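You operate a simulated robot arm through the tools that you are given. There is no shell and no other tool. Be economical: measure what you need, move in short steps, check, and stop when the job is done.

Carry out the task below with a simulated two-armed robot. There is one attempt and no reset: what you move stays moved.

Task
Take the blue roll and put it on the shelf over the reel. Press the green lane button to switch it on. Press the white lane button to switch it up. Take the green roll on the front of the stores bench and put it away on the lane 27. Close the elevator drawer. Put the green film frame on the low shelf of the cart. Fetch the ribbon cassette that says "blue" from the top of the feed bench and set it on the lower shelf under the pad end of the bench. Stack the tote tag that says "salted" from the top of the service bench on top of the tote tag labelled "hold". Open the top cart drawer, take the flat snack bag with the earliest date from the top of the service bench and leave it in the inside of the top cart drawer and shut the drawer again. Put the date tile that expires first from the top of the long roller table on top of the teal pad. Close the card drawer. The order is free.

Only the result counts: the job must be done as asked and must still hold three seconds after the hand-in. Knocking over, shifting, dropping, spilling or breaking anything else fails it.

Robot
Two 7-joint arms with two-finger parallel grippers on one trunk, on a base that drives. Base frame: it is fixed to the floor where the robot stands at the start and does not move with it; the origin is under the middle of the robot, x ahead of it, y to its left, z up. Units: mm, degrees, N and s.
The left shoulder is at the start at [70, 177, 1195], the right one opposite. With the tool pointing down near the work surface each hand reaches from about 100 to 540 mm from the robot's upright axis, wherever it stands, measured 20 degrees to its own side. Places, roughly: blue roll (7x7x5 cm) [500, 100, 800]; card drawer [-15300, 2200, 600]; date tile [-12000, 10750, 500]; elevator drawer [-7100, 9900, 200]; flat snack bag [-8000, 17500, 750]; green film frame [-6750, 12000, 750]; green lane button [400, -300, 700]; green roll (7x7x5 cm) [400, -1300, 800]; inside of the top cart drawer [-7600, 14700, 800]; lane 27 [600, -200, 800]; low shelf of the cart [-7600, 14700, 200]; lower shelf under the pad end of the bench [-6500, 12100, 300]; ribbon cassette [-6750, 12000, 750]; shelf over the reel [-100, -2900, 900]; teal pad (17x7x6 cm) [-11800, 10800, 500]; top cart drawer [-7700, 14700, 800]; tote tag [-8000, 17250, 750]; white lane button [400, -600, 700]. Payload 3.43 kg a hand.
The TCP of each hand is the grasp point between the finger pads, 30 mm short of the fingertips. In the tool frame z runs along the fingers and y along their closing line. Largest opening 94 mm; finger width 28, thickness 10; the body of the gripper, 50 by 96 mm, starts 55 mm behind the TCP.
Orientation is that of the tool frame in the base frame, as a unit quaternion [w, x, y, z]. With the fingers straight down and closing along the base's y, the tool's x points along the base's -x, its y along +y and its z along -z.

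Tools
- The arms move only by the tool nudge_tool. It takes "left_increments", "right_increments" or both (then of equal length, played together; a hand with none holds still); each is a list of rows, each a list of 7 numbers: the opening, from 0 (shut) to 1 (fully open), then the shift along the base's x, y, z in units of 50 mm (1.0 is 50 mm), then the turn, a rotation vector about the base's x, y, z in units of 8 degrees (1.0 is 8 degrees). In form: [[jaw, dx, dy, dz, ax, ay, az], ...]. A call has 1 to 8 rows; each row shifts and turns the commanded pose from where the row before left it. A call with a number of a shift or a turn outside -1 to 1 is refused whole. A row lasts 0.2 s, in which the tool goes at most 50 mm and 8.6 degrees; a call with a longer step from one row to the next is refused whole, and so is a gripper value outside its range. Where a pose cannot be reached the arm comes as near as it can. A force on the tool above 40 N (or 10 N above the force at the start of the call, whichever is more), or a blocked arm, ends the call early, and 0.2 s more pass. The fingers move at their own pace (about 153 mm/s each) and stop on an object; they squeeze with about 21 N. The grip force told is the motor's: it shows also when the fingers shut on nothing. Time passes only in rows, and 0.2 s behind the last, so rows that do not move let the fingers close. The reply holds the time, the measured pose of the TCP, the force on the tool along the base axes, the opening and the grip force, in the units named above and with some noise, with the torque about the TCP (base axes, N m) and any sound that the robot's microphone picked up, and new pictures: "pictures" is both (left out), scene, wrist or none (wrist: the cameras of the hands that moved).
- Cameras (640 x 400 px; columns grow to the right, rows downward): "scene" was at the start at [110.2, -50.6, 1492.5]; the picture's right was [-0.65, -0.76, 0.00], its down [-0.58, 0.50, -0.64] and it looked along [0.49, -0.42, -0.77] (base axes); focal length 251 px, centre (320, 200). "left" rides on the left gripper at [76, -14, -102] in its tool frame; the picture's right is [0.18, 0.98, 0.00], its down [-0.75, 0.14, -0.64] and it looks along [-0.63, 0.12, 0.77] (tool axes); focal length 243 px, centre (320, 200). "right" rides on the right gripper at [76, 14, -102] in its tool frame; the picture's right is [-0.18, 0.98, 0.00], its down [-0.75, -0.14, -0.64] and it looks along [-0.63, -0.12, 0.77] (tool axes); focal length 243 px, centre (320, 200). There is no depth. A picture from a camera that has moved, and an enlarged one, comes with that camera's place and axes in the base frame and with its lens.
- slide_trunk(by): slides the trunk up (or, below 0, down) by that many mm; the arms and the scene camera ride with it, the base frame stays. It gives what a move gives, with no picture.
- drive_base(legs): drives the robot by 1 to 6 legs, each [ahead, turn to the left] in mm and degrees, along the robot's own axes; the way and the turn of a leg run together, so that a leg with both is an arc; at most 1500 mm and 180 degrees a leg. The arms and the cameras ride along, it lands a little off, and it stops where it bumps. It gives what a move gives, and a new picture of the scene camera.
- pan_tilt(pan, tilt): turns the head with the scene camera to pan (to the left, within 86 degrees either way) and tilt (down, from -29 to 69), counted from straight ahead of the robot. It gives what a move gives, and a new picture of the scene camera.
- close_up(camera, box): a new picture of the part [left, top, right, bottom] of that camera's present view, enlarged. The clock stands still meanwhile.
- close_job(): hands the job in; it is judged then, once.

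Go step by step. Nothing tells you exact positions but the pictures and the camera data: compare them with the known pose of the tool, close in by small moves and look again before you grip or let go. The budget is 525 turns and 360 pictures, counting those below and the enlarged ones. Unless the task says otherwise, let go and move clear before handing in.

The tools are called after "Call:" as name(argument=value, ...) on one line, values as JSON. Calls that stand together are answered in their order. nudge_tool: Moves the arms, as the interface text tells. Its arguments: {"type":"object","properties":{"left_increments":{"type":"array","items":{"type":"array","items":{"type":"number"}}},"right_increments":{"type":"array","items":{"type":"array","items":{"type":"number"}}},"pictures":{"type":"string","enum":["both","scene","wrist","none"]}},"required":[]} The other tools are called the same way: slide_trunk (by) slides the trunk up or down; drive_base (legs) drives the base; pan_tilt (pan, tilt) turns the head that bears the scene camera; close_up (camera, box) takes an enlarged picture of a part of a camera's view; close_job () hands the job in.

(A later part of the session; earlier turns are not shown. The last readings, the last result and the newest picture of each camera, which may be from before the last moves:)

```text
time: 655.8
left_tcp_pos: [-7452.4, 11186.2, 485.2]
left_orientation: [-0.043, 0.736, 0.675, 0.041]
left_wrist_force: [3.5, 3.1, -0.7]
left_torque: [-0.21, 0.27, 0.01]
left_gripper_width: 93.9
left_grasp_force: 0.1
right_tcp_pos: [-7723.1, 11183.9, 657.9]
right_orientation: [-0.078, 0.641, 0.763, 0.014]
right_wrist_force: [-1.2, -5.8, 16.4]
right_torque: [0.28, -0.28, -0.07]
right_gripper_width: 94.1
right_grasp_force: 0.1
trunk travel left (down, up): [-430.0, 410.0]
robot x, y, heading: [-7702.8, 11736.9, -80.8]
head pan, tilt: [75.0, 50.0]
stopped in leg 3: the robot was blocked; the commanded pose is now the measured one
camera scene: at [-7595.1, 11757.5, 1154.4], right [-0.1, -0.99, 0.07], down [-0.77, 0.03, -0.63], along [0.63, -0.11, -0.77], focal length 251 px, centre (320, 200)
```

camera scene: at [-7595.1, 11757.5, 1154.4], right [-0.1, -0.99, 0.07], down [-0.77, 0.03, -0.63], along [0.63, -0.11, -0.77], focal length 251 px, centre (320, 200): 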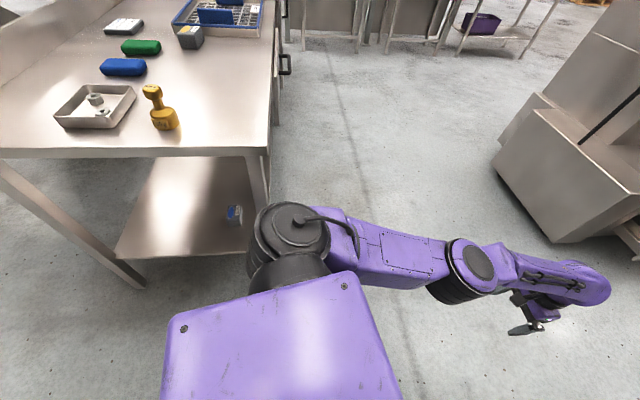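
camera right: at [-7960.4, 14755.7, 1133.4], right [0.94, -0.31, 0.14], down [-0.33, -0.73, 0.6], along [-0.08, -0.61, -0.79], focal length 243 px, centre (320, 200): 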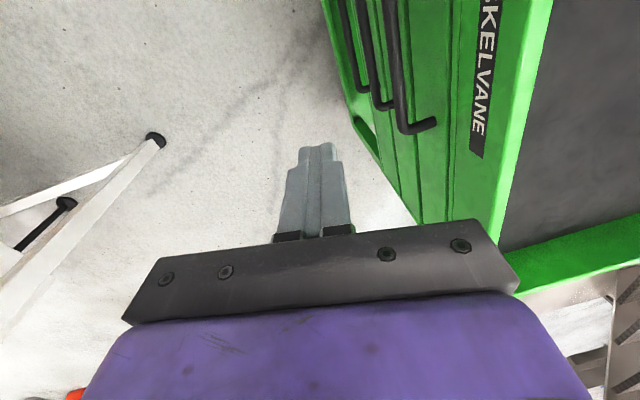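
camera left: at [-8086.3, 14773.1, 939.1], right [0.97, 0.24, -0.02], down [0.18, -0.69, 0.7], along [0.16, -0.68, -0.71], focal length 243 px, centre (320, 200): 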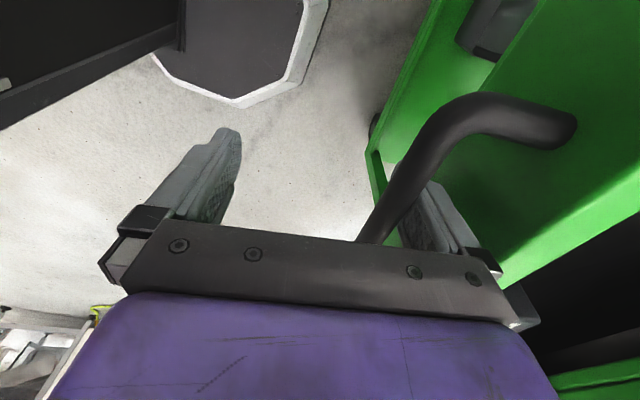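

The right elbow met the towel table on the west side. I shift the base about 170 mm east before going further.

Call:
drive_base(legs=[[-80, 0], [0, 45], [210, 0], [0, -54]])

```text
time: 656.5
left_tcp_pos: [-7415.2, 11107.5, 478.9]
left_orientation: [-0.009, 0.676, 0.735, 0.057]
left_wrist_force: [-4.2, -5.2, 2.3]
left_torque: [0.37, -0.46, 0.02]
left_gripper_width: 93.9
left_grasp_force: 0.1
right_tcp_pos: [-7763.0, 11124.5, 638.5]
right_orientation: [-0.033, 0.68, 0.732, 0.014]
right_wrist_force: [-25.9, 3.4, -4.2]
right_torque: [-0.2, -2.16, -0.13]
right_gripper_width: 94.2
right_grasp_force: 0.1
trunk travel left (down, up): [-430.0, 410.0]
robot x, y, heading: [-7696.4, 11737.9, -80.0]
head pan, tilt: [75.0, 50.0]
stopped in leg 1: the robot was blocked; the commanded pose is now the measured one
camera scene: at [-7558.7, 11652.7, 1150.0], right [-0.09, -1.0, -0.02], down [-0.79, 0.08, -0.6], along [0.6, -0.04, -0.8], focal length 251 px, centre (320, 200)
```

scene: 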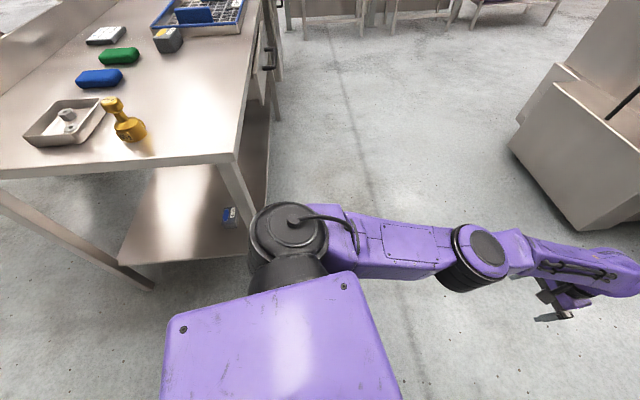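

Call:
drive_base(legs=[[-150, 0]])

```text
time: 657.2
left_tcp_pos: [-7448.4, 11139.6, 502.7]
left_orientation: [0.025, 0.69, 0.72, 0.074]
left_wrist_force: [-8.2, 1.2, 1.5]
left_torque: [-0.1, -0.63, -0.04]
left_gripper_width: 93.8
left_grasp_force: 0.0
right_tcp_pos: [-7801.5, 11150.9, 632.7]
right_orientation: [-0.002, 0.664, 0.747, 0.035]
right_wrist_force: [-1.9, 1.6, -1.3]
right_torque: [-0.04, -0.06, 0.03]
right_gripper_width: 93.8
right_grasp_force: 0.1
trunk travel left (down, up): [-430.0, 410.0]
robot x, y, heading: [-7703.0, 11744.5, -79.3]
head pan, tilt: [75.0, 50.0]
stopped in leg 1: the robot was blocked; the commanded pose is now the measured one
camera scene: at [-7529.1, 11698.7, 1146.4], right [-0.07, -1.0, 0.01], down [-0.81, 0.05, -0.58], along [0.58, -0.05, -0.81], focal length 251 px, centre (320, 200)
```

scene: 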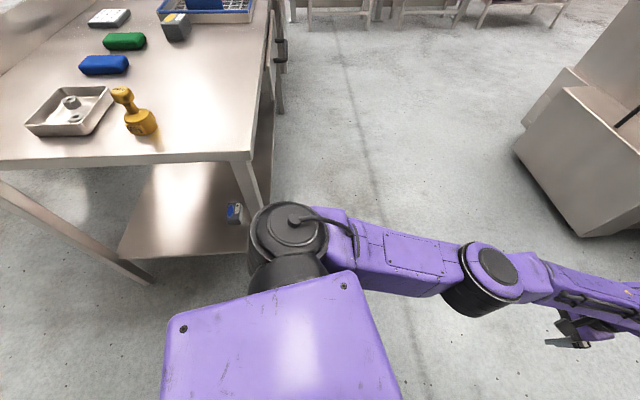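

Call:
nudge_tool(right_increments=[[1, 0.6, -0.6, 0.2, 0, 0, 0], [1, 0.6, -0.6, 0.2, 0, 0, 0], [1, 0.6, -0.6, 0.2, 0, 0, 0]], pictures="none")

Call:
drive_base(legs=[[0, 25]])

```text
time: 658.0
left_tcp_pos: [-7455.2, 11146.1, 511.7]
left_orientation: [0.033, 0.688, 0.721, 0.074]
left_wrist_force: [-0.8, 0.0, -0.8]
left_torque: [-0.02, 0.02, 0.0]
left_gripper_width: 94.0
left_grasp_force: 0.0
right_tcp_pos: [-7771.5, 11116.9, 648.2]
right_orientation: [0.003, 0.668, 0.743, 0.037]
right_wrist_force: [-0.1, -0.5, -0.1]
right_torque: [-0.04, -0.02, 0.02]
right_gripper_width: 93.9
right_grasp_force: 0.1
right hand out of reach, approached as far as the arm can: row 2, 3
trunk travel left (down, up): [-430.0, 410.0]
robot x, y, heading: [-7699.4, 11747.9, -80.0]
head pan, tilt: [75.0, 50.0]
```

```text
time: 659.7
left_tcp_pos: [-7228.3, 11287.8, 500.2]
left_orientation: [0.011, 0.521, 0.849, 0.088]
left_wrist_force: [-0.4, -0.6, 0.0]
left_torque: [-0.02, -0.05, -0.02]
left_gripper_width: 94.0
left_grasp_force: 0.1
right_tcp_pos: [-7507.1, 11134.5, 634.5]
right_orientation: [-0.011, 0.495, 0.867, 0.046]
right_wrist_force: [0.9, -0.6, -0.1]
right_torque: [0.03, 0.03, 0.02]
right_gripper_width: 94.0
right_grasp_force: 0.0
trunk travel left (down, up): [-430.0, 410.0]
robot x, y, heading: [-7702.7, 11747.6, -55.5]
head pan, tilt: [75.0, 50.0]
camera scene: at [-7599.6, 11730.7, 1147.1], right [0.34, -0.94, 0.0], down [-0.72, -0.26, -0.64], along [0.6, 0.22, -0.77], focal length 251 px, centre (320, 200)
```

scene: 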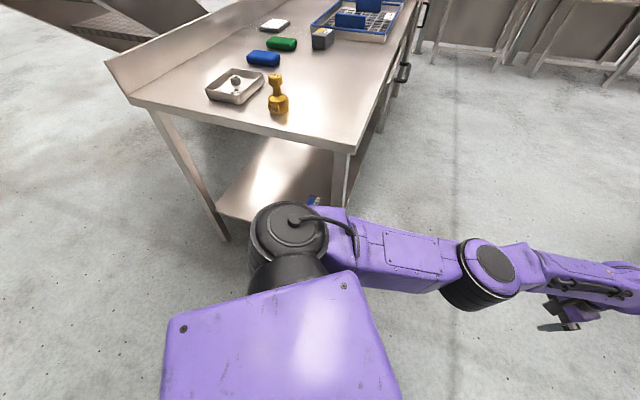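

Free. I go diagonally further east, then south alongside the elevator.

Call:
drive_base(legs=[[340, 0], [0, -34], [400, 0]])

Call:
pan_tilt(pan=20, tilt=35)

```text
time: 665.7
left_tcp_pos: [-7379.0, 10415.3, 501.7]
left_orientation: [0.037, 0.749, 0.656, 0.081]
left_wrist_force: [0.9, -0.8, 0.7]
left_torque: [-0.02, 0.04, 0.0]
left_gripper_width: 94.1
left_grasp_force: 0.0
right_tcp_pos: [-7696.6, 10447.7, 635.0]
right_orientation: [0.003, 0.73, 0.681, 0.048]
right_wrist_force: [0.8, 0.4, -0.9]
right_torque: [-0.02, 0.03, 0.01]
right_gripper_width: 94.0
right_grasp_force: 0.0
trunk travel left (down, up): [-430.0, 410.0]
robot x, y, heading: [-7512.0, 11059.4, -90.0]
head pan, tilt: [75.0, 50.0]
camera scene: at [-7434.8, 10991.8, 1147.1], right [-0.26, -0.97, 0.0], down [-0.74, 0.2, -0.64], along [0.62, -0.16, -0.77], focal length 251 px, centre (320, 200)
```

scene: 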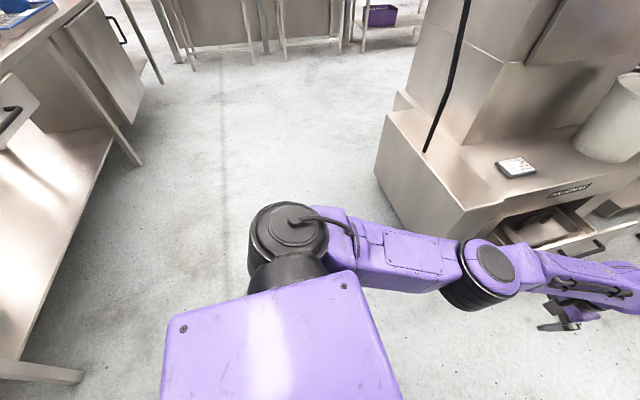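

```text
time: 666.9
left_tcp_pos: [-7379.0, 10415.1, 502.0]
left_orientation: [0.037, 0.75, 0.656, 0.081]
left_wrist_force: [0.5, -0.4, 0.1]
left_torque: [0.05, -0.02, -0.01]
left_gripper_width: 94.1
left_grasp_force: 0.0
right_tcp_pos: [-7697.3, 10447.5, 636.5]
right_orientation: [0.003, 0.73, 0.682, 0.047]
right_wrist_force: [0.3, -0.3, 0.7]
right_torque: [0.04, -0.02, 0.03]
right_gripper_width: 94.0
right_grasp_force: 0.1
trunk travel left (down, up): [-430.0, 410.0]
robot x, y, heading: [-7506.7, 11065.7, -90.1]
head pan, tilt: [20.0, 35.0]
camera scene: at [-7478.8, 10929.5, 1168.9], right [-0.94, -0.34, 0.0], down [-0.2, 0.54, -0.82], along [0.28, -0.77, -0.57], focal length 251 px, centre (320, 200)
```

scene: 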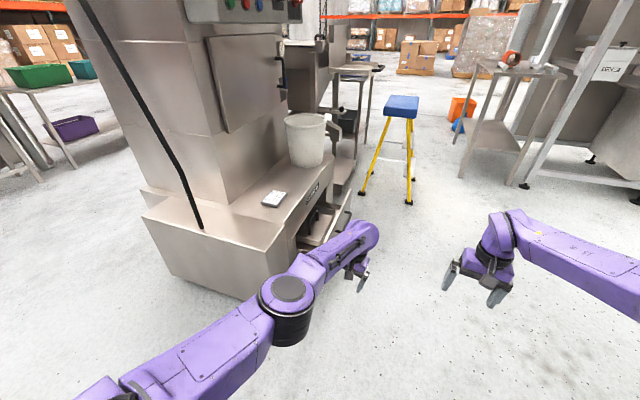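

The elevator drawer stands open on the west face. I move closer and view it with the left wrist camera.

Call:
nudge_tool(left_increments=[[0, -0.6, 0.2, 0, 0, 0, 0], [0, -0.6, 0.2, 0, 0, 0, 0]], pictures="none")

Call:
drive_base(legs=[[330, 0]])

Call:
nudge_tool(left_increments=[[0, 0, 0, 0, 0, 0, 0]], pictures="wrist")

```text
time: 667.5
left_tcp_pos: [-7439.7, 10435.4, 502.1]
left_orientation: [0.037, 0.75, 0.656, 0.082]
left_wrist_force: [-0.5, -0.6, 0.3]
left_torque: [0.05, 0.02, -0.01]
left_gripper_width: 0.0
left_grasp_force: 21.1
right_tcp_pos: [-7696.5, 10447.2, 634.5]
right_orientation: [0.004, 0.73, 0.682, 0.048]
right_wrist_force: [0.9, 0.0, -0.2]
right_torque: [-0.02, -0.04, 0.02]
right_gripper_width: 94.2
right_grasp_force: 0.0
trunk travel left (down, up): [-430.0, 410.0]
robot x, y, heading: [-7511.6, 11059.9, -89.9]
head pan, tilt: [20.0, 35.0]
```

```text
time: 669.7
left_tcp_pos: [-7446.8, 10108.2, 501.5]
left_orientation: [0.039, 0.753, 0.652, 0.081]
left_wrist_force: [0.2, 0.0, -0.5]
left_torque: [-0.01, 0.03, -0.02]
left_gripper_width: 0.1
left_grasp_force: 21.4
right_tcp_pos: [-7703.3, 10122.2, 635.0]
right_orientation: [0.005, 0.734, 0.678, 0.048]
right_wrist_force: [-0.2, -0.5, -0.7]
right_torque: [0.01, 0.0, 0.02]
right_gripper_width: 94.0
right_grasp_force: 0.0
trunk travel left (down, up): [-430.0, 410.0]
robot x, y, heading: [-7510.5, 10737.1, -90.6]
head pan, tilt: [20.0, 35.0]
camera scene: at [-7481.3, 10602.2, 1168.8], right [-0.94, -0.33, 0.0], down [-0.19, 0.54, -0.82], along [0.27, -0.77, -0.57], focal length 251 px, centre (320, 200)
```

scene: 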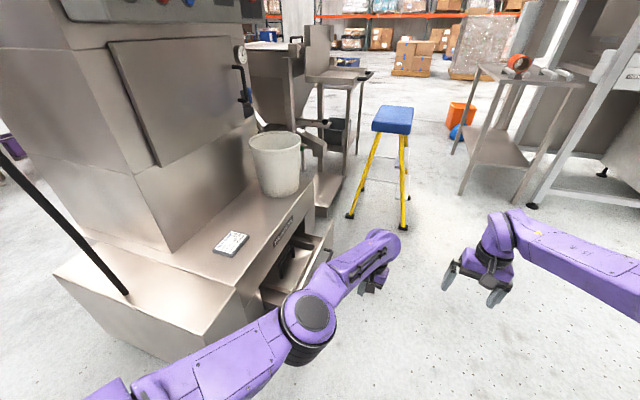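

```text
time: 670.1
left_tcp_pos: [-7446.9, 10108.4, 501.0]
left_orientation: [0.038, 0.753, 0.652, 0.082]
left_wrist_force: [0.1, 0.3, 0.6]
left_torque: [0.01, -0.02, 0.0]
left_gripper_width: 0.1
left_grasp_force: 20.9
right_tcp_pos: [-7703.1, 10123.4, 635.1]
right_orientation: [0.004, 0.734, 0.678, 0.047]
right_wrist_force: [0.0, -0.4, -0.2]
right_torque: [-0.01, -0.01, 0.02]
right_gripper_width: 94.1
right_grasp_force: 0.1
trunk travel left (down, up): [-430.0, 410.0]
robot x, y, heading: [-7509.0, 10736.5, -90.4]
head pan, tilt: [20.0, 35.0]
camera left: at [-7468.6, 10181.7, 608.1], right [0.98, 0.04, 0.17], down [-0.08, -0.8, 0.6], along [0.16, -0.6, -0.78], focal length 243 px, centre (320, 200)
```

left: 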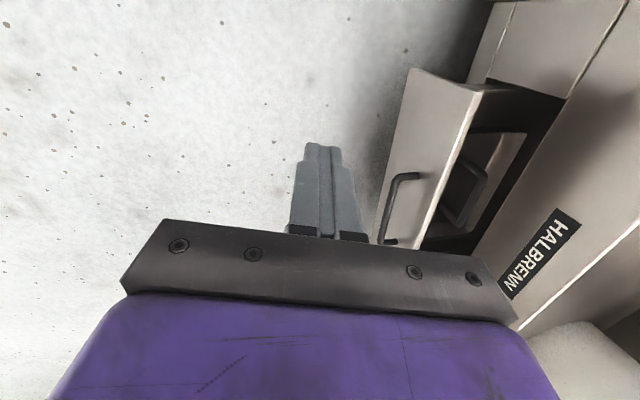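

The drawer front stands at x ≈ −7180, about 80–100 mm out. I tilt the closed left fist so its tip leads, lower it, and push in +x.

Call:
nudge_tool(left_increments=[[0, -0.1, -0.45, 0, 0, -0.95, 0], [0, -0.1, -0.45, 0, 0, -0.95, 0], [0, -0.1, -0.45, 0, 0, -0.95, 0], [0, 0, -0.45, 0, 0, -0.95, 0], [0, 0, -0.45, 0, 0, -0.95, 0]], pictures="none")

Call:
slide_trunk(by=-270)

Call:
nudge_tool(left_increments=[[0, 0.4, 0, 0, 0, 0, 0], [0, 0.5, 0, 0, 0, 0, 0]], pictures="wrist")

```text
time: 671.3
left_tcp_pos: [-7319.8, 10093.4, 569.6]
left_orientation: [0.229, 0.696, 0.612, 0.298]
left_wrist_force: [-0.6, 0.3, 0.2]
left_torque: [0.0, -0.04, -0.02]
left_gripper_width: 0.0
left_grasp_force: 21.4
left hand out of reach, approached as far as the arm can: row 1, 2, 3, 4, 5
right_tcp_pos: [-7702.5, 10123.1, 636.4]
right_orientation: [0.004, 0.734, 0.678, 0.048]
right_wrist_force: [0.4, -0.9, 0.7]
right_torque: [-0.03, 0.02, 0.0]
right_gripper_width: 94.0
right_grasp_force: 0.0
trunk travel left (down, up): [-430.0, 410.0]
robot x, y, heading: [-7510.6, 10737.3, -90.4]
head pan, tilt: [20.0, 35.0]
```

```text
time: 674.0
left_tcp_pos: [-7320.4, 10091.6, 298.7]
left_orientation: [0.228, 0.697, 0.612, 0.297]
left_wrist_force: [-0.5, -0.2, 0.4]
left_torque: [0.0, 0.01, -0.03]
left_gripper_width: 0.0
left_grasp_force: 21.2
right_tcp_pos: [-7703.8, 10123.5, 365.2]
right_orientation: [0.004, 0.733, 0.678, 0.048]
right_wrist_force: [-0.4, -0.1, 0.2]
right_torque: [0.02, 0.01, 0.01]
right_gripper_width: 94.0
right_grasp_force: 0.1
trunk travel left (down, up): [-160.0, 680.0]
robot x, y, heading: [-7508.3, 10737.3, -90.7]
head pan, tilt: [20.0, 35.0]
```

```text
time: 674.6
left_tcp_pos: [-7278.7, 10082.5, 296.1]
left_orientation: [0.227, 0.696, 0.612, 0.298]
left_wrist_force: [-0.2, -1.2, -0.7]
left_torque: [0.02, 0.0, 0.0]
left_gripper_width: 0.0
left_grasp_force: 21.5
left hand out of reach, approached as far as the arm can: row 1, 2
right_tcp_pos: [-7704.4, 10123.4, 365.7]
right_orientation: [0.004, 0.733, 0.678, 0.048]
right_wrist_force: [0.3, 0.4, -0.2]
right_torque: [0.03, 0.03, -0.01]
right_gripper_width: 93.9
right_grasp_force: 0.0
trunk travel left (down, up): [-160.0, 680.0]
robot x, y, heading: [-7512.8, 10736.8, -90.4]
head pan, tilt: [20.0, 35.0]
camera left: at [-7354.6, 10157.1, 372.4], right [0.72, 0.04, 0.7], down [-0.4, -0.8, 0.45], along [0.57, -0.6, -0.56], focal length 243 px, centre (320, 200)
```

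left: 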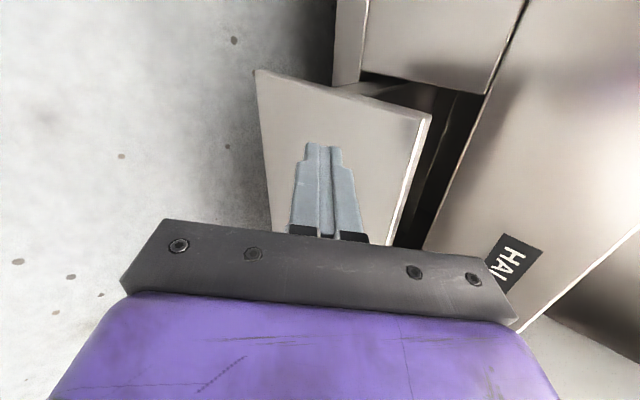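

Call:
slide_trunk(by=-40)

Call:
drive_base(legs=[[80, 0]])

Call:
nudge_tool(left_increments=[[0, 0.4, 0.2, 0, 0, 0, 0], [0, 0.4, 0.2, 0, 0, 0, 0], [0, 0.4, 0.2, 0, 0, 0, 0], [0, 0.4, 0.1, 0, 0, 0, 0]], pictures="none")

```text
time: 675.5
left_tcp_pos: [-7278.8, 10083.7, 255.7]
left_orientation: [0.227, 0.696, 0.612, 0.299]
left_wrist_force: [-0.3, 0.2, -0.1]
left_torque: [0.0, 0.0, 0.01]
left_gripper_width: 0.0
left_grasp_force: 20.5
right_tcp_pos: [-7704.5, 10123.4, 325.4]
right_orientation: [0.004, 0.734, 0.678, 0.048]
right_wrist_force: [0.2, 0.6, 0.0]
right_torque: [-0.02, -0.03, 0.0]
right_gripper_width: 94.2
right_grasp_force: 0.1
trunk travel left (down, up): [-120.0, 720.0]
robot x, y, heading: [-7512.2, 10735.9, -90.4]
head pan, tilt: [20.0, 35.0]
```

```text
time: 676.5
left_tcp_pos: [-7279.0, 10002.9, 256.9]
left_orientation: [0.227, 0.696, 0.613, 0.298]
left_wrist_force: [0.5, -1.0, 0.1]
left_torque: [0.02, -0.03, -0.04]
left_gripper_width: 0.0
left_grasp_force: 21.0
right_tcp_pos: [-7704.1, 10043.0, 325.8]
right_orientation: [0.004, 0.734, 0.677, 0.049]
right_wrist_force: [0.3, -0.4, -0.5]
right_torque: [-0.01, 0.0, 0.01]
right_gripper_width: 94.1
right_grasp_force: 0.1
trunk travel left (down, up): [-120.0, 720.0]
robot x, y, heading: [-7513.4, 10656.4, -90.4]
head pan, tilt: [20.0, 35.0]
camera scene: at [-7481.9, 10522.3, 858.9], right [-0.94, -0.33, 0.0], down [-0.19, 0.54, -0.82], along [0.27, -0.77, -0.57], focal length 251 px, centre (320, 200)
```

scene: 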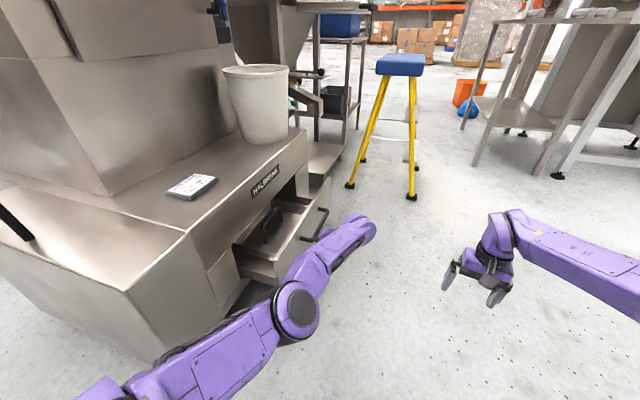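

```text
time: 677.5
left_tcp_pos: [-7209.7, 9992.3, 245.5]
left_orientation: [0.226, 0.696, 0.612, 0.299]
left_wrist_force: [0.8, 0.0, 1.2]
left_torque: [0.02, 0.0, -0.01]
left_gripper_width: 0.0
left_grasp_force: 20.6
left hand out of reach, approached as far as the arm can: row 1, 2, 3, 4
right_tcp_pos: [-7704.0, 10043.3, 323.9]
right_orientation: [0.004, 0.734, 0.678, 0.048]
right_wrist_force: [-0.7, 1.1, 0.6]
right_torque: [0.01, -0.01, 0.03]
right_gripper_width: 93.8
right_grasp_force: 0.1
trunk travel left (down, up): [-120.0, 720.0]
robot x, y, heading: [-7515.2, 10653.9, -90.7]
head pan, tilt: [20.0, 35.0]
```

Call:
nudge_tool(left_increments=[[0, 0.4, 0.2, 0.05, 0, 0, 0], [0, 0.4, 0.2, 0.05, 0, 0, 0], [0, 0.4, 0.2, 0.05, 0, 0, 0], [0, 0.4, 0.2, 0.05, 0, 0, 0]], pictures="wrist")

```text
time: 678.5
left_tcp_pos: [-7128.0, 9989.3, 243.3]
left_orientation: [0.226, 0.695, 0.612, 0.301]
left_wrist_force: [-0.3, -0.4, -0.7]
left_torque: [0.01, 0.0, 0.01]
left_gripper_width: 0.0
left_grasp_force: 21.2
left hand out of reach, approached as far as the arm can: row 1, 2, 3, 4
right_tcp_pos: [-7703.9, 10043.1, 324.4]
right_orientation: [0.005, 0.734, 0.678, 0.048]
right_wrist_force: [-0.3, 0.1, -0.4]
right_torque: [-0.01, -0.02, 0.0]
right_gripper_width: 93.8
right_grasp_force: 0.0
trunk travel left (down, up): [-120.0, 720.0]
robot x, y, heading: [-7512.1, 10655.7, -90.2]
head pan, tilt: [20.0, 35.0]
camera left: at [-7205.4, 10062.3, 320.3], right [0.72, 0.04, 0.7], down [-0.4, -0.8, 0.45], along [0.57, -0.6, -0.56], focal length 243 px, centre (320, 200)
```

left: 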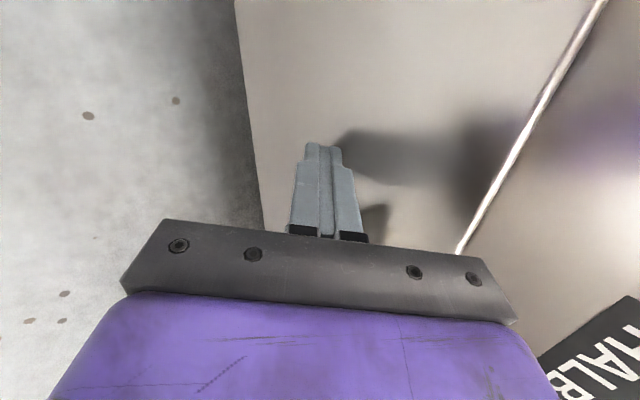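

Call:
nudge_tool(left_increments=[[0, 0.3, 0.1, 0.05, 0, 0, 0], [0, 0.3, 0.1, 0.05, 0, 0, 0], [0, 0.3, 0.1, 0.05, 0, 0, 0], [0, 0.3, 0.1, 0.05, 0, 0, 0]], pictures="none")

Call:
nudge_tool(left_increments=[[0, 0.3, 0.1, 0.05, 0, 0, 0], [0, 0.3, 0.1, 0.05, 0, 0, 0], [0, 0.3, 0.1, 0.05, 0, 0, 0], [0, 0.3, 0.1, 0.05, 0, 0, 0]], pictures="wrist")

```text
time: 679.4
left_tcp_pos: [-7086.5, 9989.2, 244.6]
left_orientation: [0.224, 0.7, 0.61, 0.295]
left_wrist_force: [-2.7, -1.6, 0.4]
left_torque: [0.01, 0.02, -0.03]
left_gripper_width: 0.0
left_grasp_force: 20.9
left hand out of reach, approached as far as the arm can: row 1, 2, 3, 4
right_tcp_pos: [-7705.6, 10042.8, 325.6]
right_orientation: [0.005, 0.734, 0.677, 0.048]
right_wrist_force: [-0.6, 0.1, 0.3]
right_torque: [0.03, 0.0, 0.02]
right_gripper_width: 93.7
right_grasp_force: 0.2
trunk travel left (down, up): [-120.0, 720.0]
robot x, y, heading: [-7516.4, 10660.5, -90.4]
head pan, tilt: [20.0, 35.0]
stopped in row 4 (left hand): the force on the tool passed its limit (the readings are from after the stop); the commanded pose is now the measured one
```

```text
time: 679.8
left_tcp_pos: [-7085.5, 9988.1, 242.6]
left_orientation: [0.219, 0.705, 0.607, 0.293]
left_wrist_force: [-1.9, -2.1, 0.2]
left_torque: [-0.02, 0.03, -0.03]
left_gripper_width: 0.0
left_grasp_force: 21.0
left hand out of reach, approached as far as the arm can: row 1
right_tcp_pos: [-7707.1, 10044.0, 325.4]
right_orientation: [0.005, 0.735, 0.677, 0.048]
right_wrist_force: [-1.0, 0.2, 1.5]
right_torque: [0.0, 0.01, -0.02]
right_gripper_width: 93.8
right_grasp_force: 0.1
trunk travel left (down, up): [-120.0, 720.0]
robot x, y, heading: [-7513.1, 10655.7, -90.8]
head pan, tilt: [20.0, 35.0]
stopped in row 1 (left hand): the force on the tool passed its limit (the readings are from after the stop); the commanded pose is now the measured one
camera left: at [-7160.5, 10063.0, 320.6], right [0.73, 0.02, 0.68], down [-0.4, -0.79, 0.45], along [0.55, -0.61, -0.57], focal length 243 px, centre (320, 200)
```

left: 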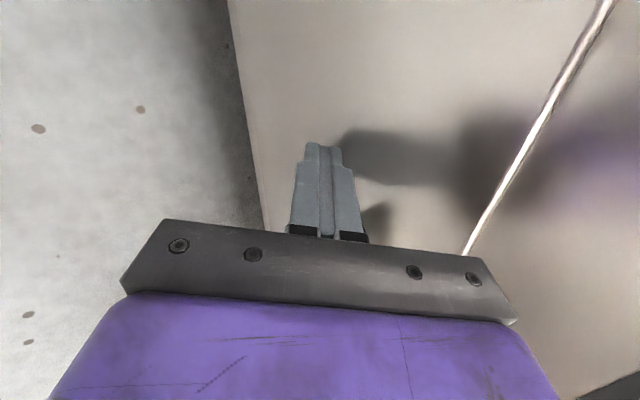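

It stopped firmly after about 120 mm of travel. I retract and check the drawer.

Call:
nudge_tool(left_increments=[[0, -0.8, 0, 0, 0, 0, 0], [0, -0.8, 0, 0, 0, 0, 0], [0, -0.8, 0, 0, 0, 0, 0], [0, -0.8, 0, 0.4, 0, 0, 0], [0, -0.6, 0, 0.6, 0, 0, 0]], pictures="scene")

```text
time: 681.0
left_tcp_pos: [-7278.3, 9991.1, 292.1]
left_orientation: [0.22, 0.704, 0.608, 0.294]
left_wrist_force: [-0.2, 0.3, -1.8]
left_torque: [0.0, 0.01, 0.03]
left_gripper_width: 0.0
left_grasp_force: 20.8
right_tcp_pos: [-7706.6, 10043.4, 325.9]
right_orientation: [0.004, 0.735, 0.676, 0.048]
right_wrist_force: [-0.4, 0.2, 0.0]
right_torque: [0.0, -0.01, 0.02]
right_gripper_width: 94.0
right_grasp_force: 0.0
trunk travel left (down, up): [-120.0, 720.0]
robot x, y, heading: [-7510.9, 10655.9, -90.7]
head pan, tilt: [20.0, 35.0]
camera scene: at [-7482.5, 10522.7, 858.9], right [-0.94, -0.33, 0.0], down [-0.19, 0.54, -0.82], along [0.27, -0.77, -0.57], focal length 251 px, centre (320, 200)
```

scene: 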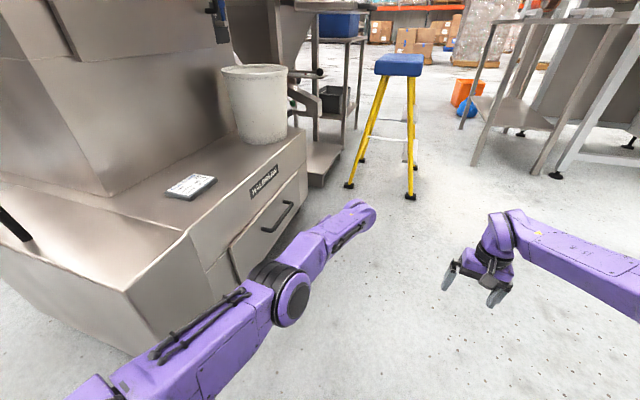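

The elevator drawer is closed flush. Next I raise up, restore the left wrist, and leave by the way I first came: east along the bench, then south and west to the roller table.

Call:
nudge_tool(left_increments=[[0, -0.3, 0.2, 0.3, -0.127, 0.89, 0.167], [0, -0.3, 0.2, 0.3, -0.127, 0.89, 0.167], [0.5, -0.2, 0.2, 0.3, -0.127, 0.89, 0.167], [1, 0, 0.2, 0.3, -0.127, 0.89, 0.167], [1, 0, 0.2, 0.3, -0.127, 0.89, 0.167], [1, 0, 0.2, 0.3, -0.127, 0.89, 0.167]], pictures="none")

Call:
slide_trunk(by=400)

Call:
slide_trunk(by=310)

Call:
drive_base(legs=[[-750, 0], [0, 88], [1500, 0], [250, 0]])

```text
time: 682.4
left_tcp_pos: [-7315.9, 10050.0, 383.3]
left_orientation: [-0.001, 0.707, 0.707, -0.002]
left_wrist_force: [0.1, 0.3, -0.2]
left_torque: [0.03, -0.04, -0.02]
left_gripper_width: 94.1
left_grasp_force: 0.0
right_tcp_pos: [-7707.6, 10042.9, 325.1]
right_orientation: [0.005, 0.735, 0.676, 0.048]
right_wrist_force: [0.5, -0.5, 0.0]
right_torque: [0.02, -0.03, 0.01]
right_gripper_width: 93.9
right_grasp_force: 0.2
trunk travel left (down, up): [-120.0, 720.0]
robot x, y, heading: [-7514.2, 10656.8, -90.9]
head pan, tilt: [20.0, 35.0]
```

```text
time: 686.2
left_tcp_pos: [-7315.7, 10048.5, 783.5]
left_orientation: [-0.001, 0.707, 0.707, -0.001]
left_wrist_force: [-0.3, 0.1, -0.5]
left_torque: [0.03, 0.01, 0.01]
left_gripper_width: 93.9
left_grasp_force: 0.1
right_tcp_pos: [-7708.6, 10043.8, 724.8]
right_orientation: [0.004, 0.735, 0.676, 0.047]
right_wrist_force: [-0.3, -0.1, -0.8]
right_torque: [-0.01, 0.02, 0.0]
right_gripper_width: 93.9
right_grasp_force: 0.2
trunk travel left (down, up): [-520.0, 320.0]
robot x, y, heading: [-7512.5, 10656.4, -90.6]
head pan, tilt: [20.0, 35.0]
```

```text
time: 689.3
left_tcp_pos: [-7315.1, 10048.0, 1092.9]
left_orientation: [0.0, 0.707, 0.707, -0.001]
left_wrist_force: [0.4, -0.1, 0.4]
left_torque: [-0.03, 0.0, 0.0]
left_gripper_width: 93.7
left_grasp_force: 0.0
right_tcp_pos: [-7706.7, 10043.4, 1034.4]
right_orientation: [0.004, 0.734, 0.677, 0.048]
right_wrist_force: [0.6, 0.6, -0.6]
right_torque: [-0.01, 0.0, -0.01]
right_gripper_width: 93.7
right_grasp_force: 0.0
trunk travel left (down, up): [-830.0, 10.0]
robot x, y, heading: [-7510.4, 10654.7, -90.6]
head pan, tilt: [20.0, 35.0]
```

```text
time: 705.5
left_tcp_pos: [-5153.9, 11488.5, 1094.5]
left_orientation: [0.001, 0.026, 1.0, -0.002]
left_wrist_force: [-0.2, 0.2, 0.1]
left_torque: [0.0, 0.06, -0.01]
left_gripper_width: 94.0
left_grasp_force: 0.1
right_tcp_pos: [-5168.6, 11095.9, 1034.4]
right_orientation: [-0.029, 0.067, 0.997, 0.038]
right_wrist_force: [0.0, 0.2, 0.5]
right_torque: [-0.03, 0.03, 0.0]
right_gripper_width: 93.9
right_grasp_force: 0.1
trunk travel left (down, up): [-830.0, 10.0]
robot x, y, heading: [-5767.9, 11322.9, -3.5]
head pan, tilt: [20.0, 35.0]
camera scene: at [-5634.1, 11343.7, 1569.1], right [0.28, -0.96, 0.0], down [-0.55, -0.16, -0.82], along [0.79, 0.23, -0.57], focal length 251 px, centre (320, 200)
```

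scene: 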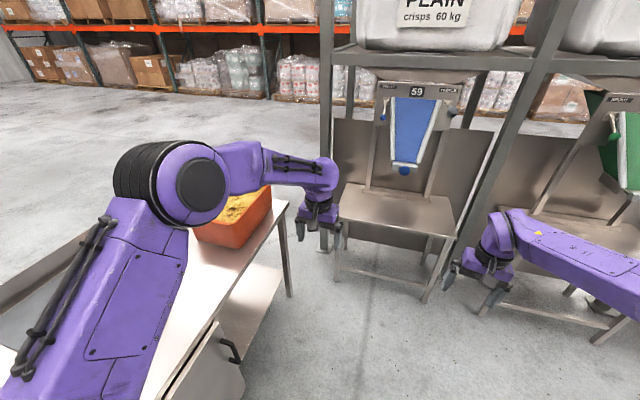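

Call:
drive_base(legs=[[0, -75], [1200, 0], [1120, 0], [0, 6], [1400, 0], [1250, 0]])

Call:
drive_base(legs=[[0, -108], [1500, 0], [1500, 0], [1500, 0], [1500, 0]])

```text
time: 733.2
left_tcp_pos: [-4438.5, 5920.2, 1093.4]
left_orientation: [0.0, 0.617, 0.787, -0.001]
left_wrist_force: [-0.6, 0.7, -0.4]
left_torque: [-0.01, -0.03, -0.01]
left_gripper_width: 93.8
left_grasp_force: 0.1
right_tcp_pos: [-4818.0, 5819.3, 1033.7]
right_orientation: [-0.001, 0.648, 0.76, 0.048]
right_wrist_force: [-0.3, -0.1, 0.4]
right_torque: [-0.01, -0.02, -0.02]
right_gripper_width: 94.1
right_grasp_force: 0.1
trunk travel left (down, up): [-830.0, 10.0]
robot x, y, heading: [-4778.7, 6464.1, -76.9]
head pan, tilt: [20.0, 35.0]
camera scene: at [-4716.1, 6338.7, 1569.0], right [-0.84, -0.55, 0.0], down [-0.31, 0.48, -0.82], along [0.45, -0.69, -0.57], focal length 251 px, centre (320, 200)
```

scene: 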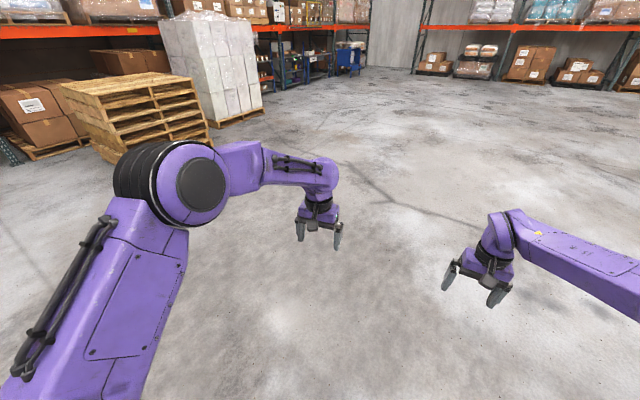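

```text
time: 751.4
left_tcp_pos: [-8298.5, 6577.2, 1112.4]
left_orientation: [-0.003, 0.999, -0.045, -0.015]
left_wrist_force: [0.5, 0.0, 0.8]
left_torque: [0.0, 0.05, 0.02]
left_gripper_width: 94.0
left_grasp_force: 0.0
right_tcp_pos: [-8271.0, 6967.9, 1052.8]
right_orientation: [0.039, 0.996, -0.084, 0.015]
right_wrist_force: [0.8, 0.5, 1.9]
right_torque: [-0.02, 0.07, 0.01]
right_gripper_width: 93.7
right_grasp_force: 0.0
trunk travel left (down, up): [-830.0, 10.0]
robot x, y, heading: [-7705.9, 6726.2, 174.1]
head pan, tilt: [20.0, 35.0]
stopped in leg 3: the robot was blocked; the commanded pose is now the measured one
camera scene: at [-7818.7, 6704.7, 1570.8], right [-0.25, 0.97, 0.0], down [0.55, 0.14, -0.83], along [-0.8, -0.2, -0.56], focal length 251 px, centre (320, 200)
```

scene: 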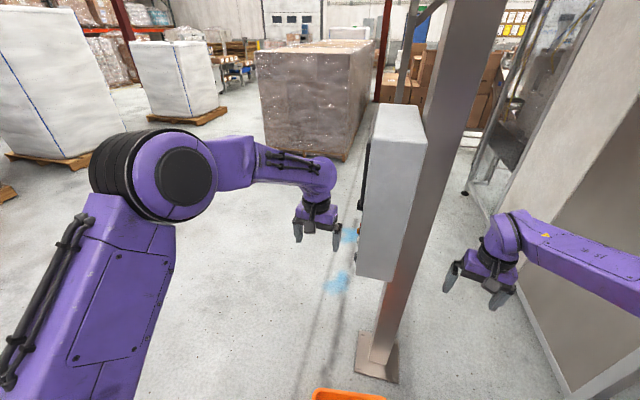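

The base met the orange bin on the floor. I back off and pass further south of it.

Call:
drive_base(legs=[[-300, 0], [0, 46], [900, 0], [0, -40], [1500, 0], [0, -55]])

Call:
pan_tilt(pan=0, tilt=12)

```text
time: 752.7
left_tcp_pos: [-8217.5, 6568.1, 1085.1]
left_orientation: [-0.002, 0.999, -0.044, 0.005]
left_wrist_force: [0.3, -0.4, -1.0]
left_torque: [0.01, 0.05, 0.03]
left_gripper_width: 94.2
left_grasp_force: 0.0
right_tcp_pos: [-8187.3, 6956.7, 1025.6]
right_orientation: [0.039, 0.995, -0.086, 0.033]
right_wrist_force: [0.3, -0.1, -0.1]
right_torque: [0.04, 0.11, -0.04]
right_gripper_width: 94.0
right_grasp_force: 0.0
trunk travel left (down, up): [-830.0, 10.0]
robot x, y, heading: [-7585.0, 6712.4, 174.0]
head pan, tilt: [20.0, 35.0]
stopped in leg 1: the robot was blocked; the commanded pose is now the measured one
camera scene: at [-7767.0, 6697.0, 1566.4], right [-0.25, 0.97, -0.01], down [0.58, 0.14, -0.8], along [-0.78, -0.2, -0.6], focal length 251 px, centre (320, 200)
```

scene: 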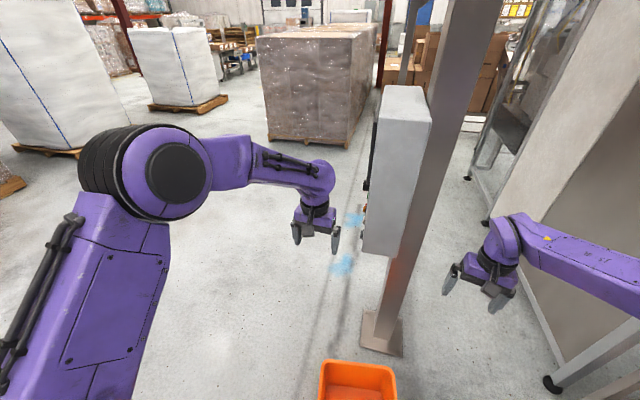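

```text
time: 753.5
left_tcp_pos: [-8154.9, 6560.5, 1118.2]
left_orientation: [-0.005, 0.999, -0.046, -0.024]
left_wrist_force: [0.3, -0.5, 1.7]
left_torque: [0.0, 0.0, -0.02]
left_gripper_width: 94.1
left_grasp_force: 0.1
right_tcp_pos: [-8129.2, 6948.5, 1058.8]
right_orientation: [0.04, 0.996, -0.081, 0.006]
right_wrist_force: [0.2, 0.3, 1.1]
right_torque: [0.03, -0.04, 0.0]
right_gripper_width: 94.4
right_grasp_force: 0.1
trunk travel left (down, up): [-830.0, 10.0]
robot x, y, heading: [-7581.8, 6708.0, 174.0]
head pan, tilt: [0.0, 12.0]
camera scene: at [-7695.4, 6718.6, 1608.9], right [0.1, 0.99, 0.0], down [0.19, -0.02, -0.98], along [-0.98, 0.1, -0.19], focal length 251 px, centre (320, 200)
```

scene: 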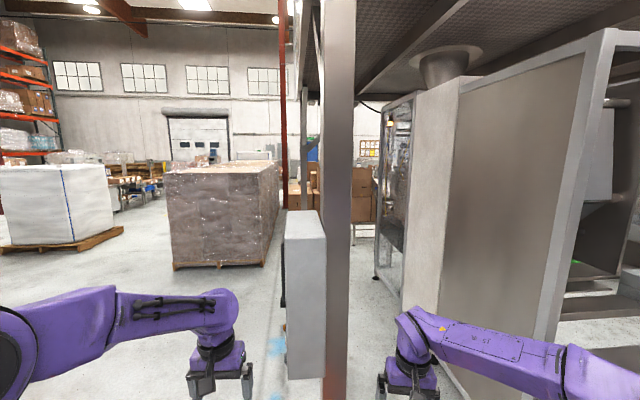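

Call:
drive_base(legs=[[0, 46], [800, 0], [0, -40], [1500, 0]])

```text
time: 757.3
left_tcp_pos: [-7985.3, 6108.5, 1118.7]
left_orientation: [0.008, 0.938, 0.346, -0.031]
left_wrist_force: [-0.3, 0.9, -0.2]
left_torque: [0.03, -0.01, -0.01]
left_gripper_width: 93.6
left_grasp_force: 0.1
right_tcp_pos: [-8251.8, 6396.4, 1062.9]
right_orientation: [0.045, 0.952, 0.303, 0.009]
right_wrist_force: [-0.2, -0.4, -0.2]
right_torque: [0.03, -0.01, -0.01]
right_gripper_width: 94.1
right_grasp_force: 0.0
trunk travel left (down, up): [-830.0, 10.0]
robot x, y, heading: [-7699.7, 6614.9, -140.0]
head pan, tilt: [0.0, 12.0]
stopped in leg 2: the robot was blocked; the commanded pose is now the measured one
camera scene: at [-7826.5, 6508.2, 1605.8], right [-0.64, 0.77, 0.0], down [0.17, 0.14, -0.97], along [-0.75, -0.63, -0.22], focal length 251 px, centre (320, 200)
```

scene: 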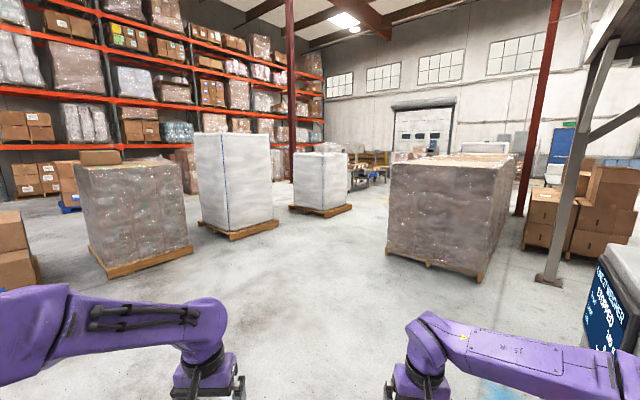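

Something low blocks the base. I look straight down in front of it.

Call:
pan_tilt(pan=0, tilt=69)

```text
time: 758.6
left_tcp_pos: [-7996.2, 6098.8, 1109.6]
left_orientation: [0.006, 0.938, 0.347, -0.024]
left_wrist_force: [0.1, 0.4, -0.1]
left_torque: [0.02, -0.04, 0.0]
left_gripper_width: 93.9
left_grasp_force: 0.0
right_tcp_pos: [-8259.7, 6388.0, 1054.0]
right_orientation: [0.037, 0.951, 0.306, 0.019]
right_wrist_force: [0.0, -0.3, -0.4]
right_torque: [0.01, 0.01, 0.03]
right_gripper_width: 94.2
right_grasp_force: 0.1
trunk travel left (down, up): [-830.0, 10.0]
robot x, y, heading: [-7702.0, 6614.7, -140.1]
head pan, tilt: [0.0, 68.8]
camera scene: at [-7784.1, 6542.4, 1524.7], right [-0.64, 0.77, 0.0], down [0.72, 0.6, -0.36], along [-0.28, -0.23, -0.93], focal length 251 px, centre (320, 200)
```

scene: 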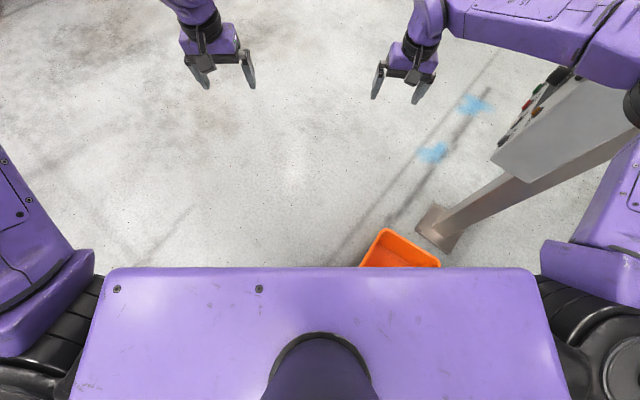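

The base radius is larger than I assumed and touches the orange bin's corner. I back up and give it a wide berth.

Call:
drive_base(legs=[[-150, 0], [0, 50], [800, 0], [0, -90], [1500, 0], [300, 0]])

```text
time: 778.6
left_tcp_pos: [-9950.2, 5802.0, 1114.4]
left_orientation: [-0.003, 1.0, -0.016, -0.026]
left_wrist_force: [0.2, 0.0, 0.9]
left_torque: [0.01, 0.02, 0.01]
left_gripper_width: 93.9
left_grasp_force: 0.0
right_tcp_pos: [-9950.8, 6193.1, 1057.3]
right_orientation: [0.043, 0.997, -0.058, 0.001]
right_wrist_force: [0.4, -0.1, 0.0]
right_torque: [-0.02, 0.0, -0.01]
right_gripper_width: 93.9
right_grasp_force: 0.0
trunk travel left (down, up): [-830.0, 10.0]
robot x, y, heading: [-9388.8, 5983.3, 177.4]
head pan, tilt: [0.0, 68.8]
camera scene: at [-9490.6, 5986.4, 1525.4], right [0.04, 1.0, 0.0], down [0.93, -0.04, -0.36], along [-0.36, 0.02, -0.93], focal length 251 px, centre (320, 200)
```

scene: 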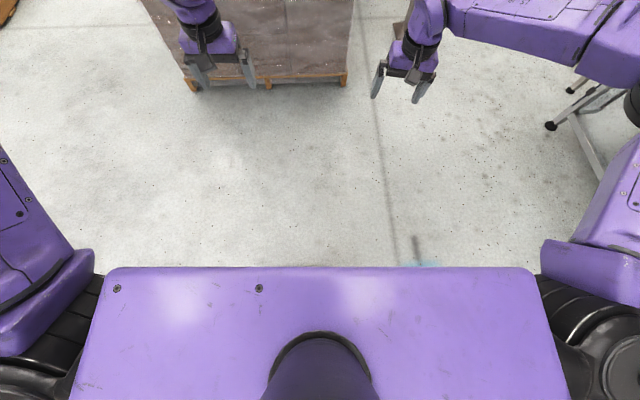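

Call:
drive_base(legs=[[0, -52]])

Call:
pan_tilt(pan=0, tilt=15)

```text
time: 781.3
left_tcp_pos: [-9885.5, 6303.8, 1112.3]
left_orientation: [-0.015, 0.896, -0.442, -0.023]
left_wrist_force: [0.0, -0.5, 0.4]
left_torque: [0.01, -0.02, 0.0]
left_gripper_width: 94.0
left_grasp_force: 0.1
right_tcp_pos: [-9582.7, 6551.3, 1057.2]
right_orientation: [0.038, 0.876, -0.481, -0.016]
right_wrist_force: [0.2, -0.6, -0.3]
right_torque: [0.0, -0.01, 0.04]
right_gripper_width: 93.7
right_grasp_force: 0.0
trunk travel left (down, up): [-830.0, 10.0]
robot x, y, heading: [-9388.3, 5980.8, 127.2]
head pan, tilt: [0.0, 68.8]
camera scene: at [-9450.7, 6066.5, 1525.2], right [0.8, 0.6, 0.0], down [0.56, -0.75, -0.36], along [-0.22, 0.29, -0.93], focal length 251 px, centre (320, 200)
```

scene: 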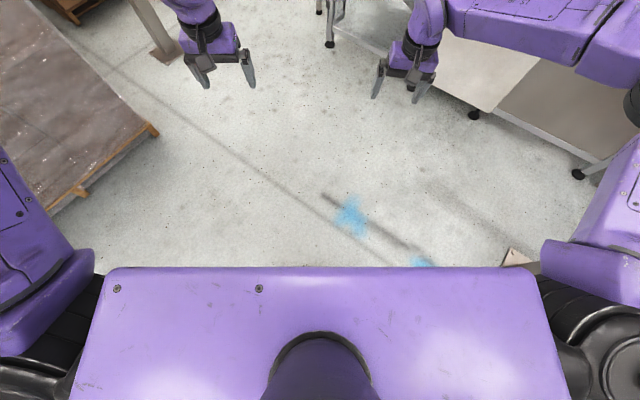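

```text
time: 782.6
left_tcp_pos: [-9884.0, 6304.9, 1112.0]
left_orientation: [-0.014, 0.896, -0.443, -0.022]
left_wrist_force: [0.6, 0.0, -0.1]
left_torque: [-0.01, 0.0, 0.03]
left_gripper_width: 93.7
left_grasp_force: 0.1
right_tcp_pos: [-9581.0, 6551.6, 1056.6]
right_orientation: [0.039, 0.876, -0.48, -0.016]
right_wrist_force: [0.1, 1.2, -0.7]
right_torque: [-0.02, 0.01, 0.01]
right_gripper_width: 94.1
right_grasp_force: 0.1
trunk travel left (down, up): [-830.0, 10.0]
robot x, y, heading: [-9390.2, 5979.5, 126.7]
head pan, tilt: [0.0, 15.0]
camera scene: at [-9472.6, 6097.0, 1600.8], right [0.8, 0.6, 0.0], down [0.16, -0.21, -0.97], along [-0.58, 0.77, -0.26], focal length 251 px, centre (320, 200)
```

scene: 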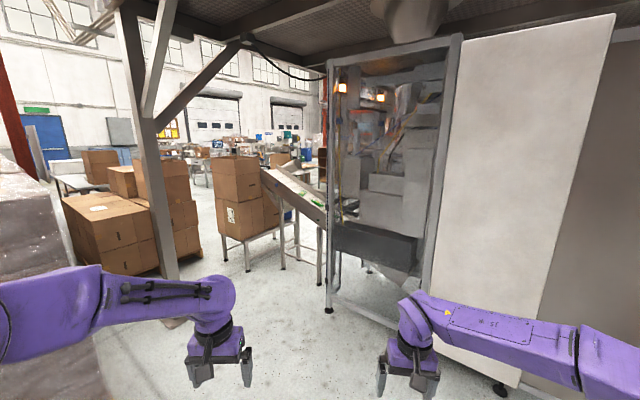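

The roller table is walled off by the other packing line here. The card-drawer bench lies to the south-west, so I go there first through the gap between the pallets.

Call:
drive_base(legs=[[0, 104], [1300, 0], [1200, 0], [0, -50], [1400, 0], [1400, 0]])

Call:
pan_tilt(pan=20, tilt=20)

```text
time: 814.4
left_tcp_pos: [-14396.4, 3910.5, 1113.7]
left_orientation: [-0.003, 1.0, -0.008, -0.027]
left_wrist_force: [0.0, -0.1, -0.1]
left_torque: [0.02, 0.02, 0.03]
left_gripper_width: 93.8
left_grasp_force: 0.0
right_tcp_pos: [-14402.9, 4301.8, 1056.8]
right_orientation: [0.043, 0.998, -0.051, 0.002]
right_wrist_force: [0.1, 0.3, -0.3]
right_torque: [0.0, 0.0, 0.04]
right_gripper_width: 94.0
right_grasp_force: 0.1
trunk travel left (down, up): [-830.0, 10.0]
robot x, y, heading: [-13837.3, 4099.5, 178.3]
head pan, tilt: [0.0, 15.0]
camera scene: at [-13978.1, 4103.0, 1601.0], right [0.03, 1.0, 0.0], down [0.26, -0.01, -0.97], along [-0.97, 0.03, -0.26], focal length 251 px, centre (320, 200)
```

scene: 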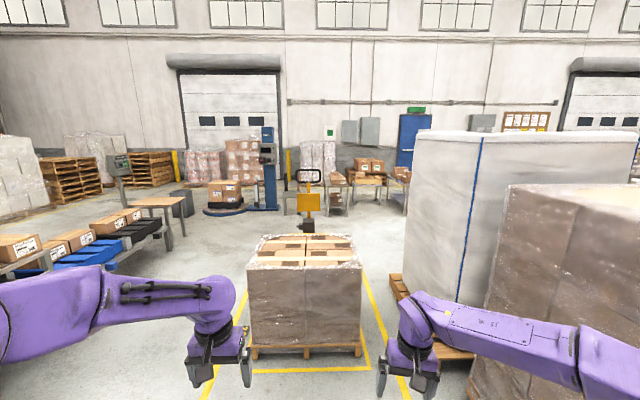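

```text
time: 815.3
left_tcp_pos: [-14398.2, 3909.7, 1112.8]
left_orientation: [-0.003, 1.0, -0.008, -0.027]
left_wrist_force: [-0.1, -0.3, 0.6]
left_torque: [0.0, -0.01, 0.0]
left_gripper_width: 93.9
left_grasp_force: 0.1
right_tcp_pos: [-14402.9, 4301.7, 1056.9]
right_orientation: [0.042, 0.998, -0.05, 0.002]
right_wrist_force: [0.1, -0.1, -0.2]
right_torque: [0.0, -0.04, 0.02]
right_gripper_width: 94.2
right_grasp_force: 0.0
trunk travel left (down, up): [-830.0, 10.0]
robot x, y, heading: [-13837.3, 4104.0, 178.6]
head pan, tilt: [20.0, 20.0]
camera scene: at [-13973.8, 4071.2, 1592.8], right [-0.32, 0.95, 0.0], down [0.32, 0.11, -0.94], along [-0.89, -0.3, -0.34], focal length 251 px, centre (320, 200)
```

scene: 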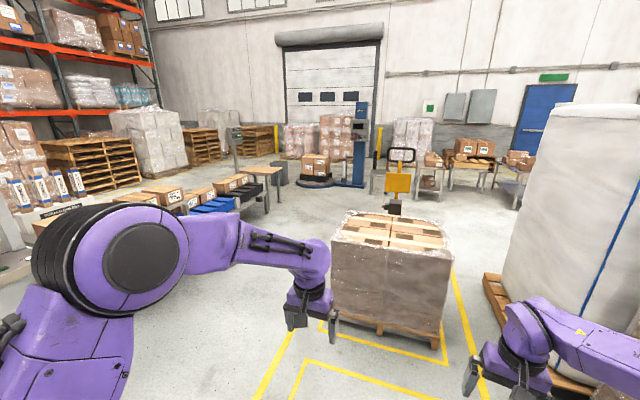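

Call:
pan_tilt(pan=62, tilt=25)

```text
time: 816.4
left_tcp_pos: [-14398.2, 3910.1, 1112.7]
left_orientation: [-0.003, 1.0, -0.008, -0.026]
left_wrist_force: [0.5, -0.1, -0.2]
left_torque: [-0.01, -0.01, 0.06]
left_gripper_width: 93.8
left_grasp_force: 0.0
right_tcp_pos: [-14404.0, 4301.6, 1056.6]
right_orientation: [0.042, 0.998, -0.051, 0.002]
right_wrist_force: [-0.2, 0.7, 0.2]
right_torque: [0.01, -0.01, -0.02]
right_gripper_width: 94.0
right_grasp_force: 0.0
trunk travel left (down, up): [-830.0, 10.0]
robot x, y, heading: [-13836.3, 4101.9, 178.3]
head pan, tilt: [62.0, 25.0]
camera scene: at [-13930.8, 4020.4, 1584.7], right [-0.87, 0.49, 0.0], down [0.21, 0.37, -0.91], along [-0.45, -0.79, -0.42], focal length 251 px, centre (320, 200)
```

scene: 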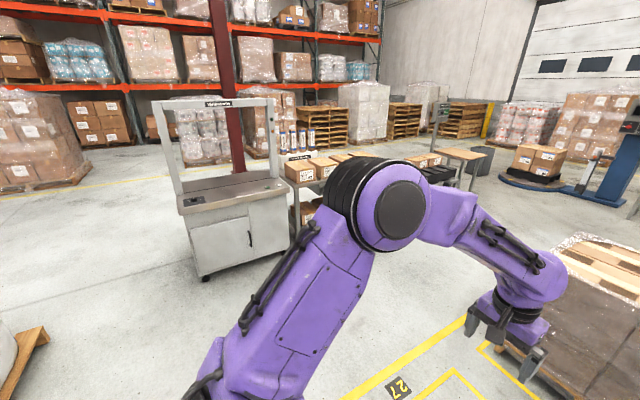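

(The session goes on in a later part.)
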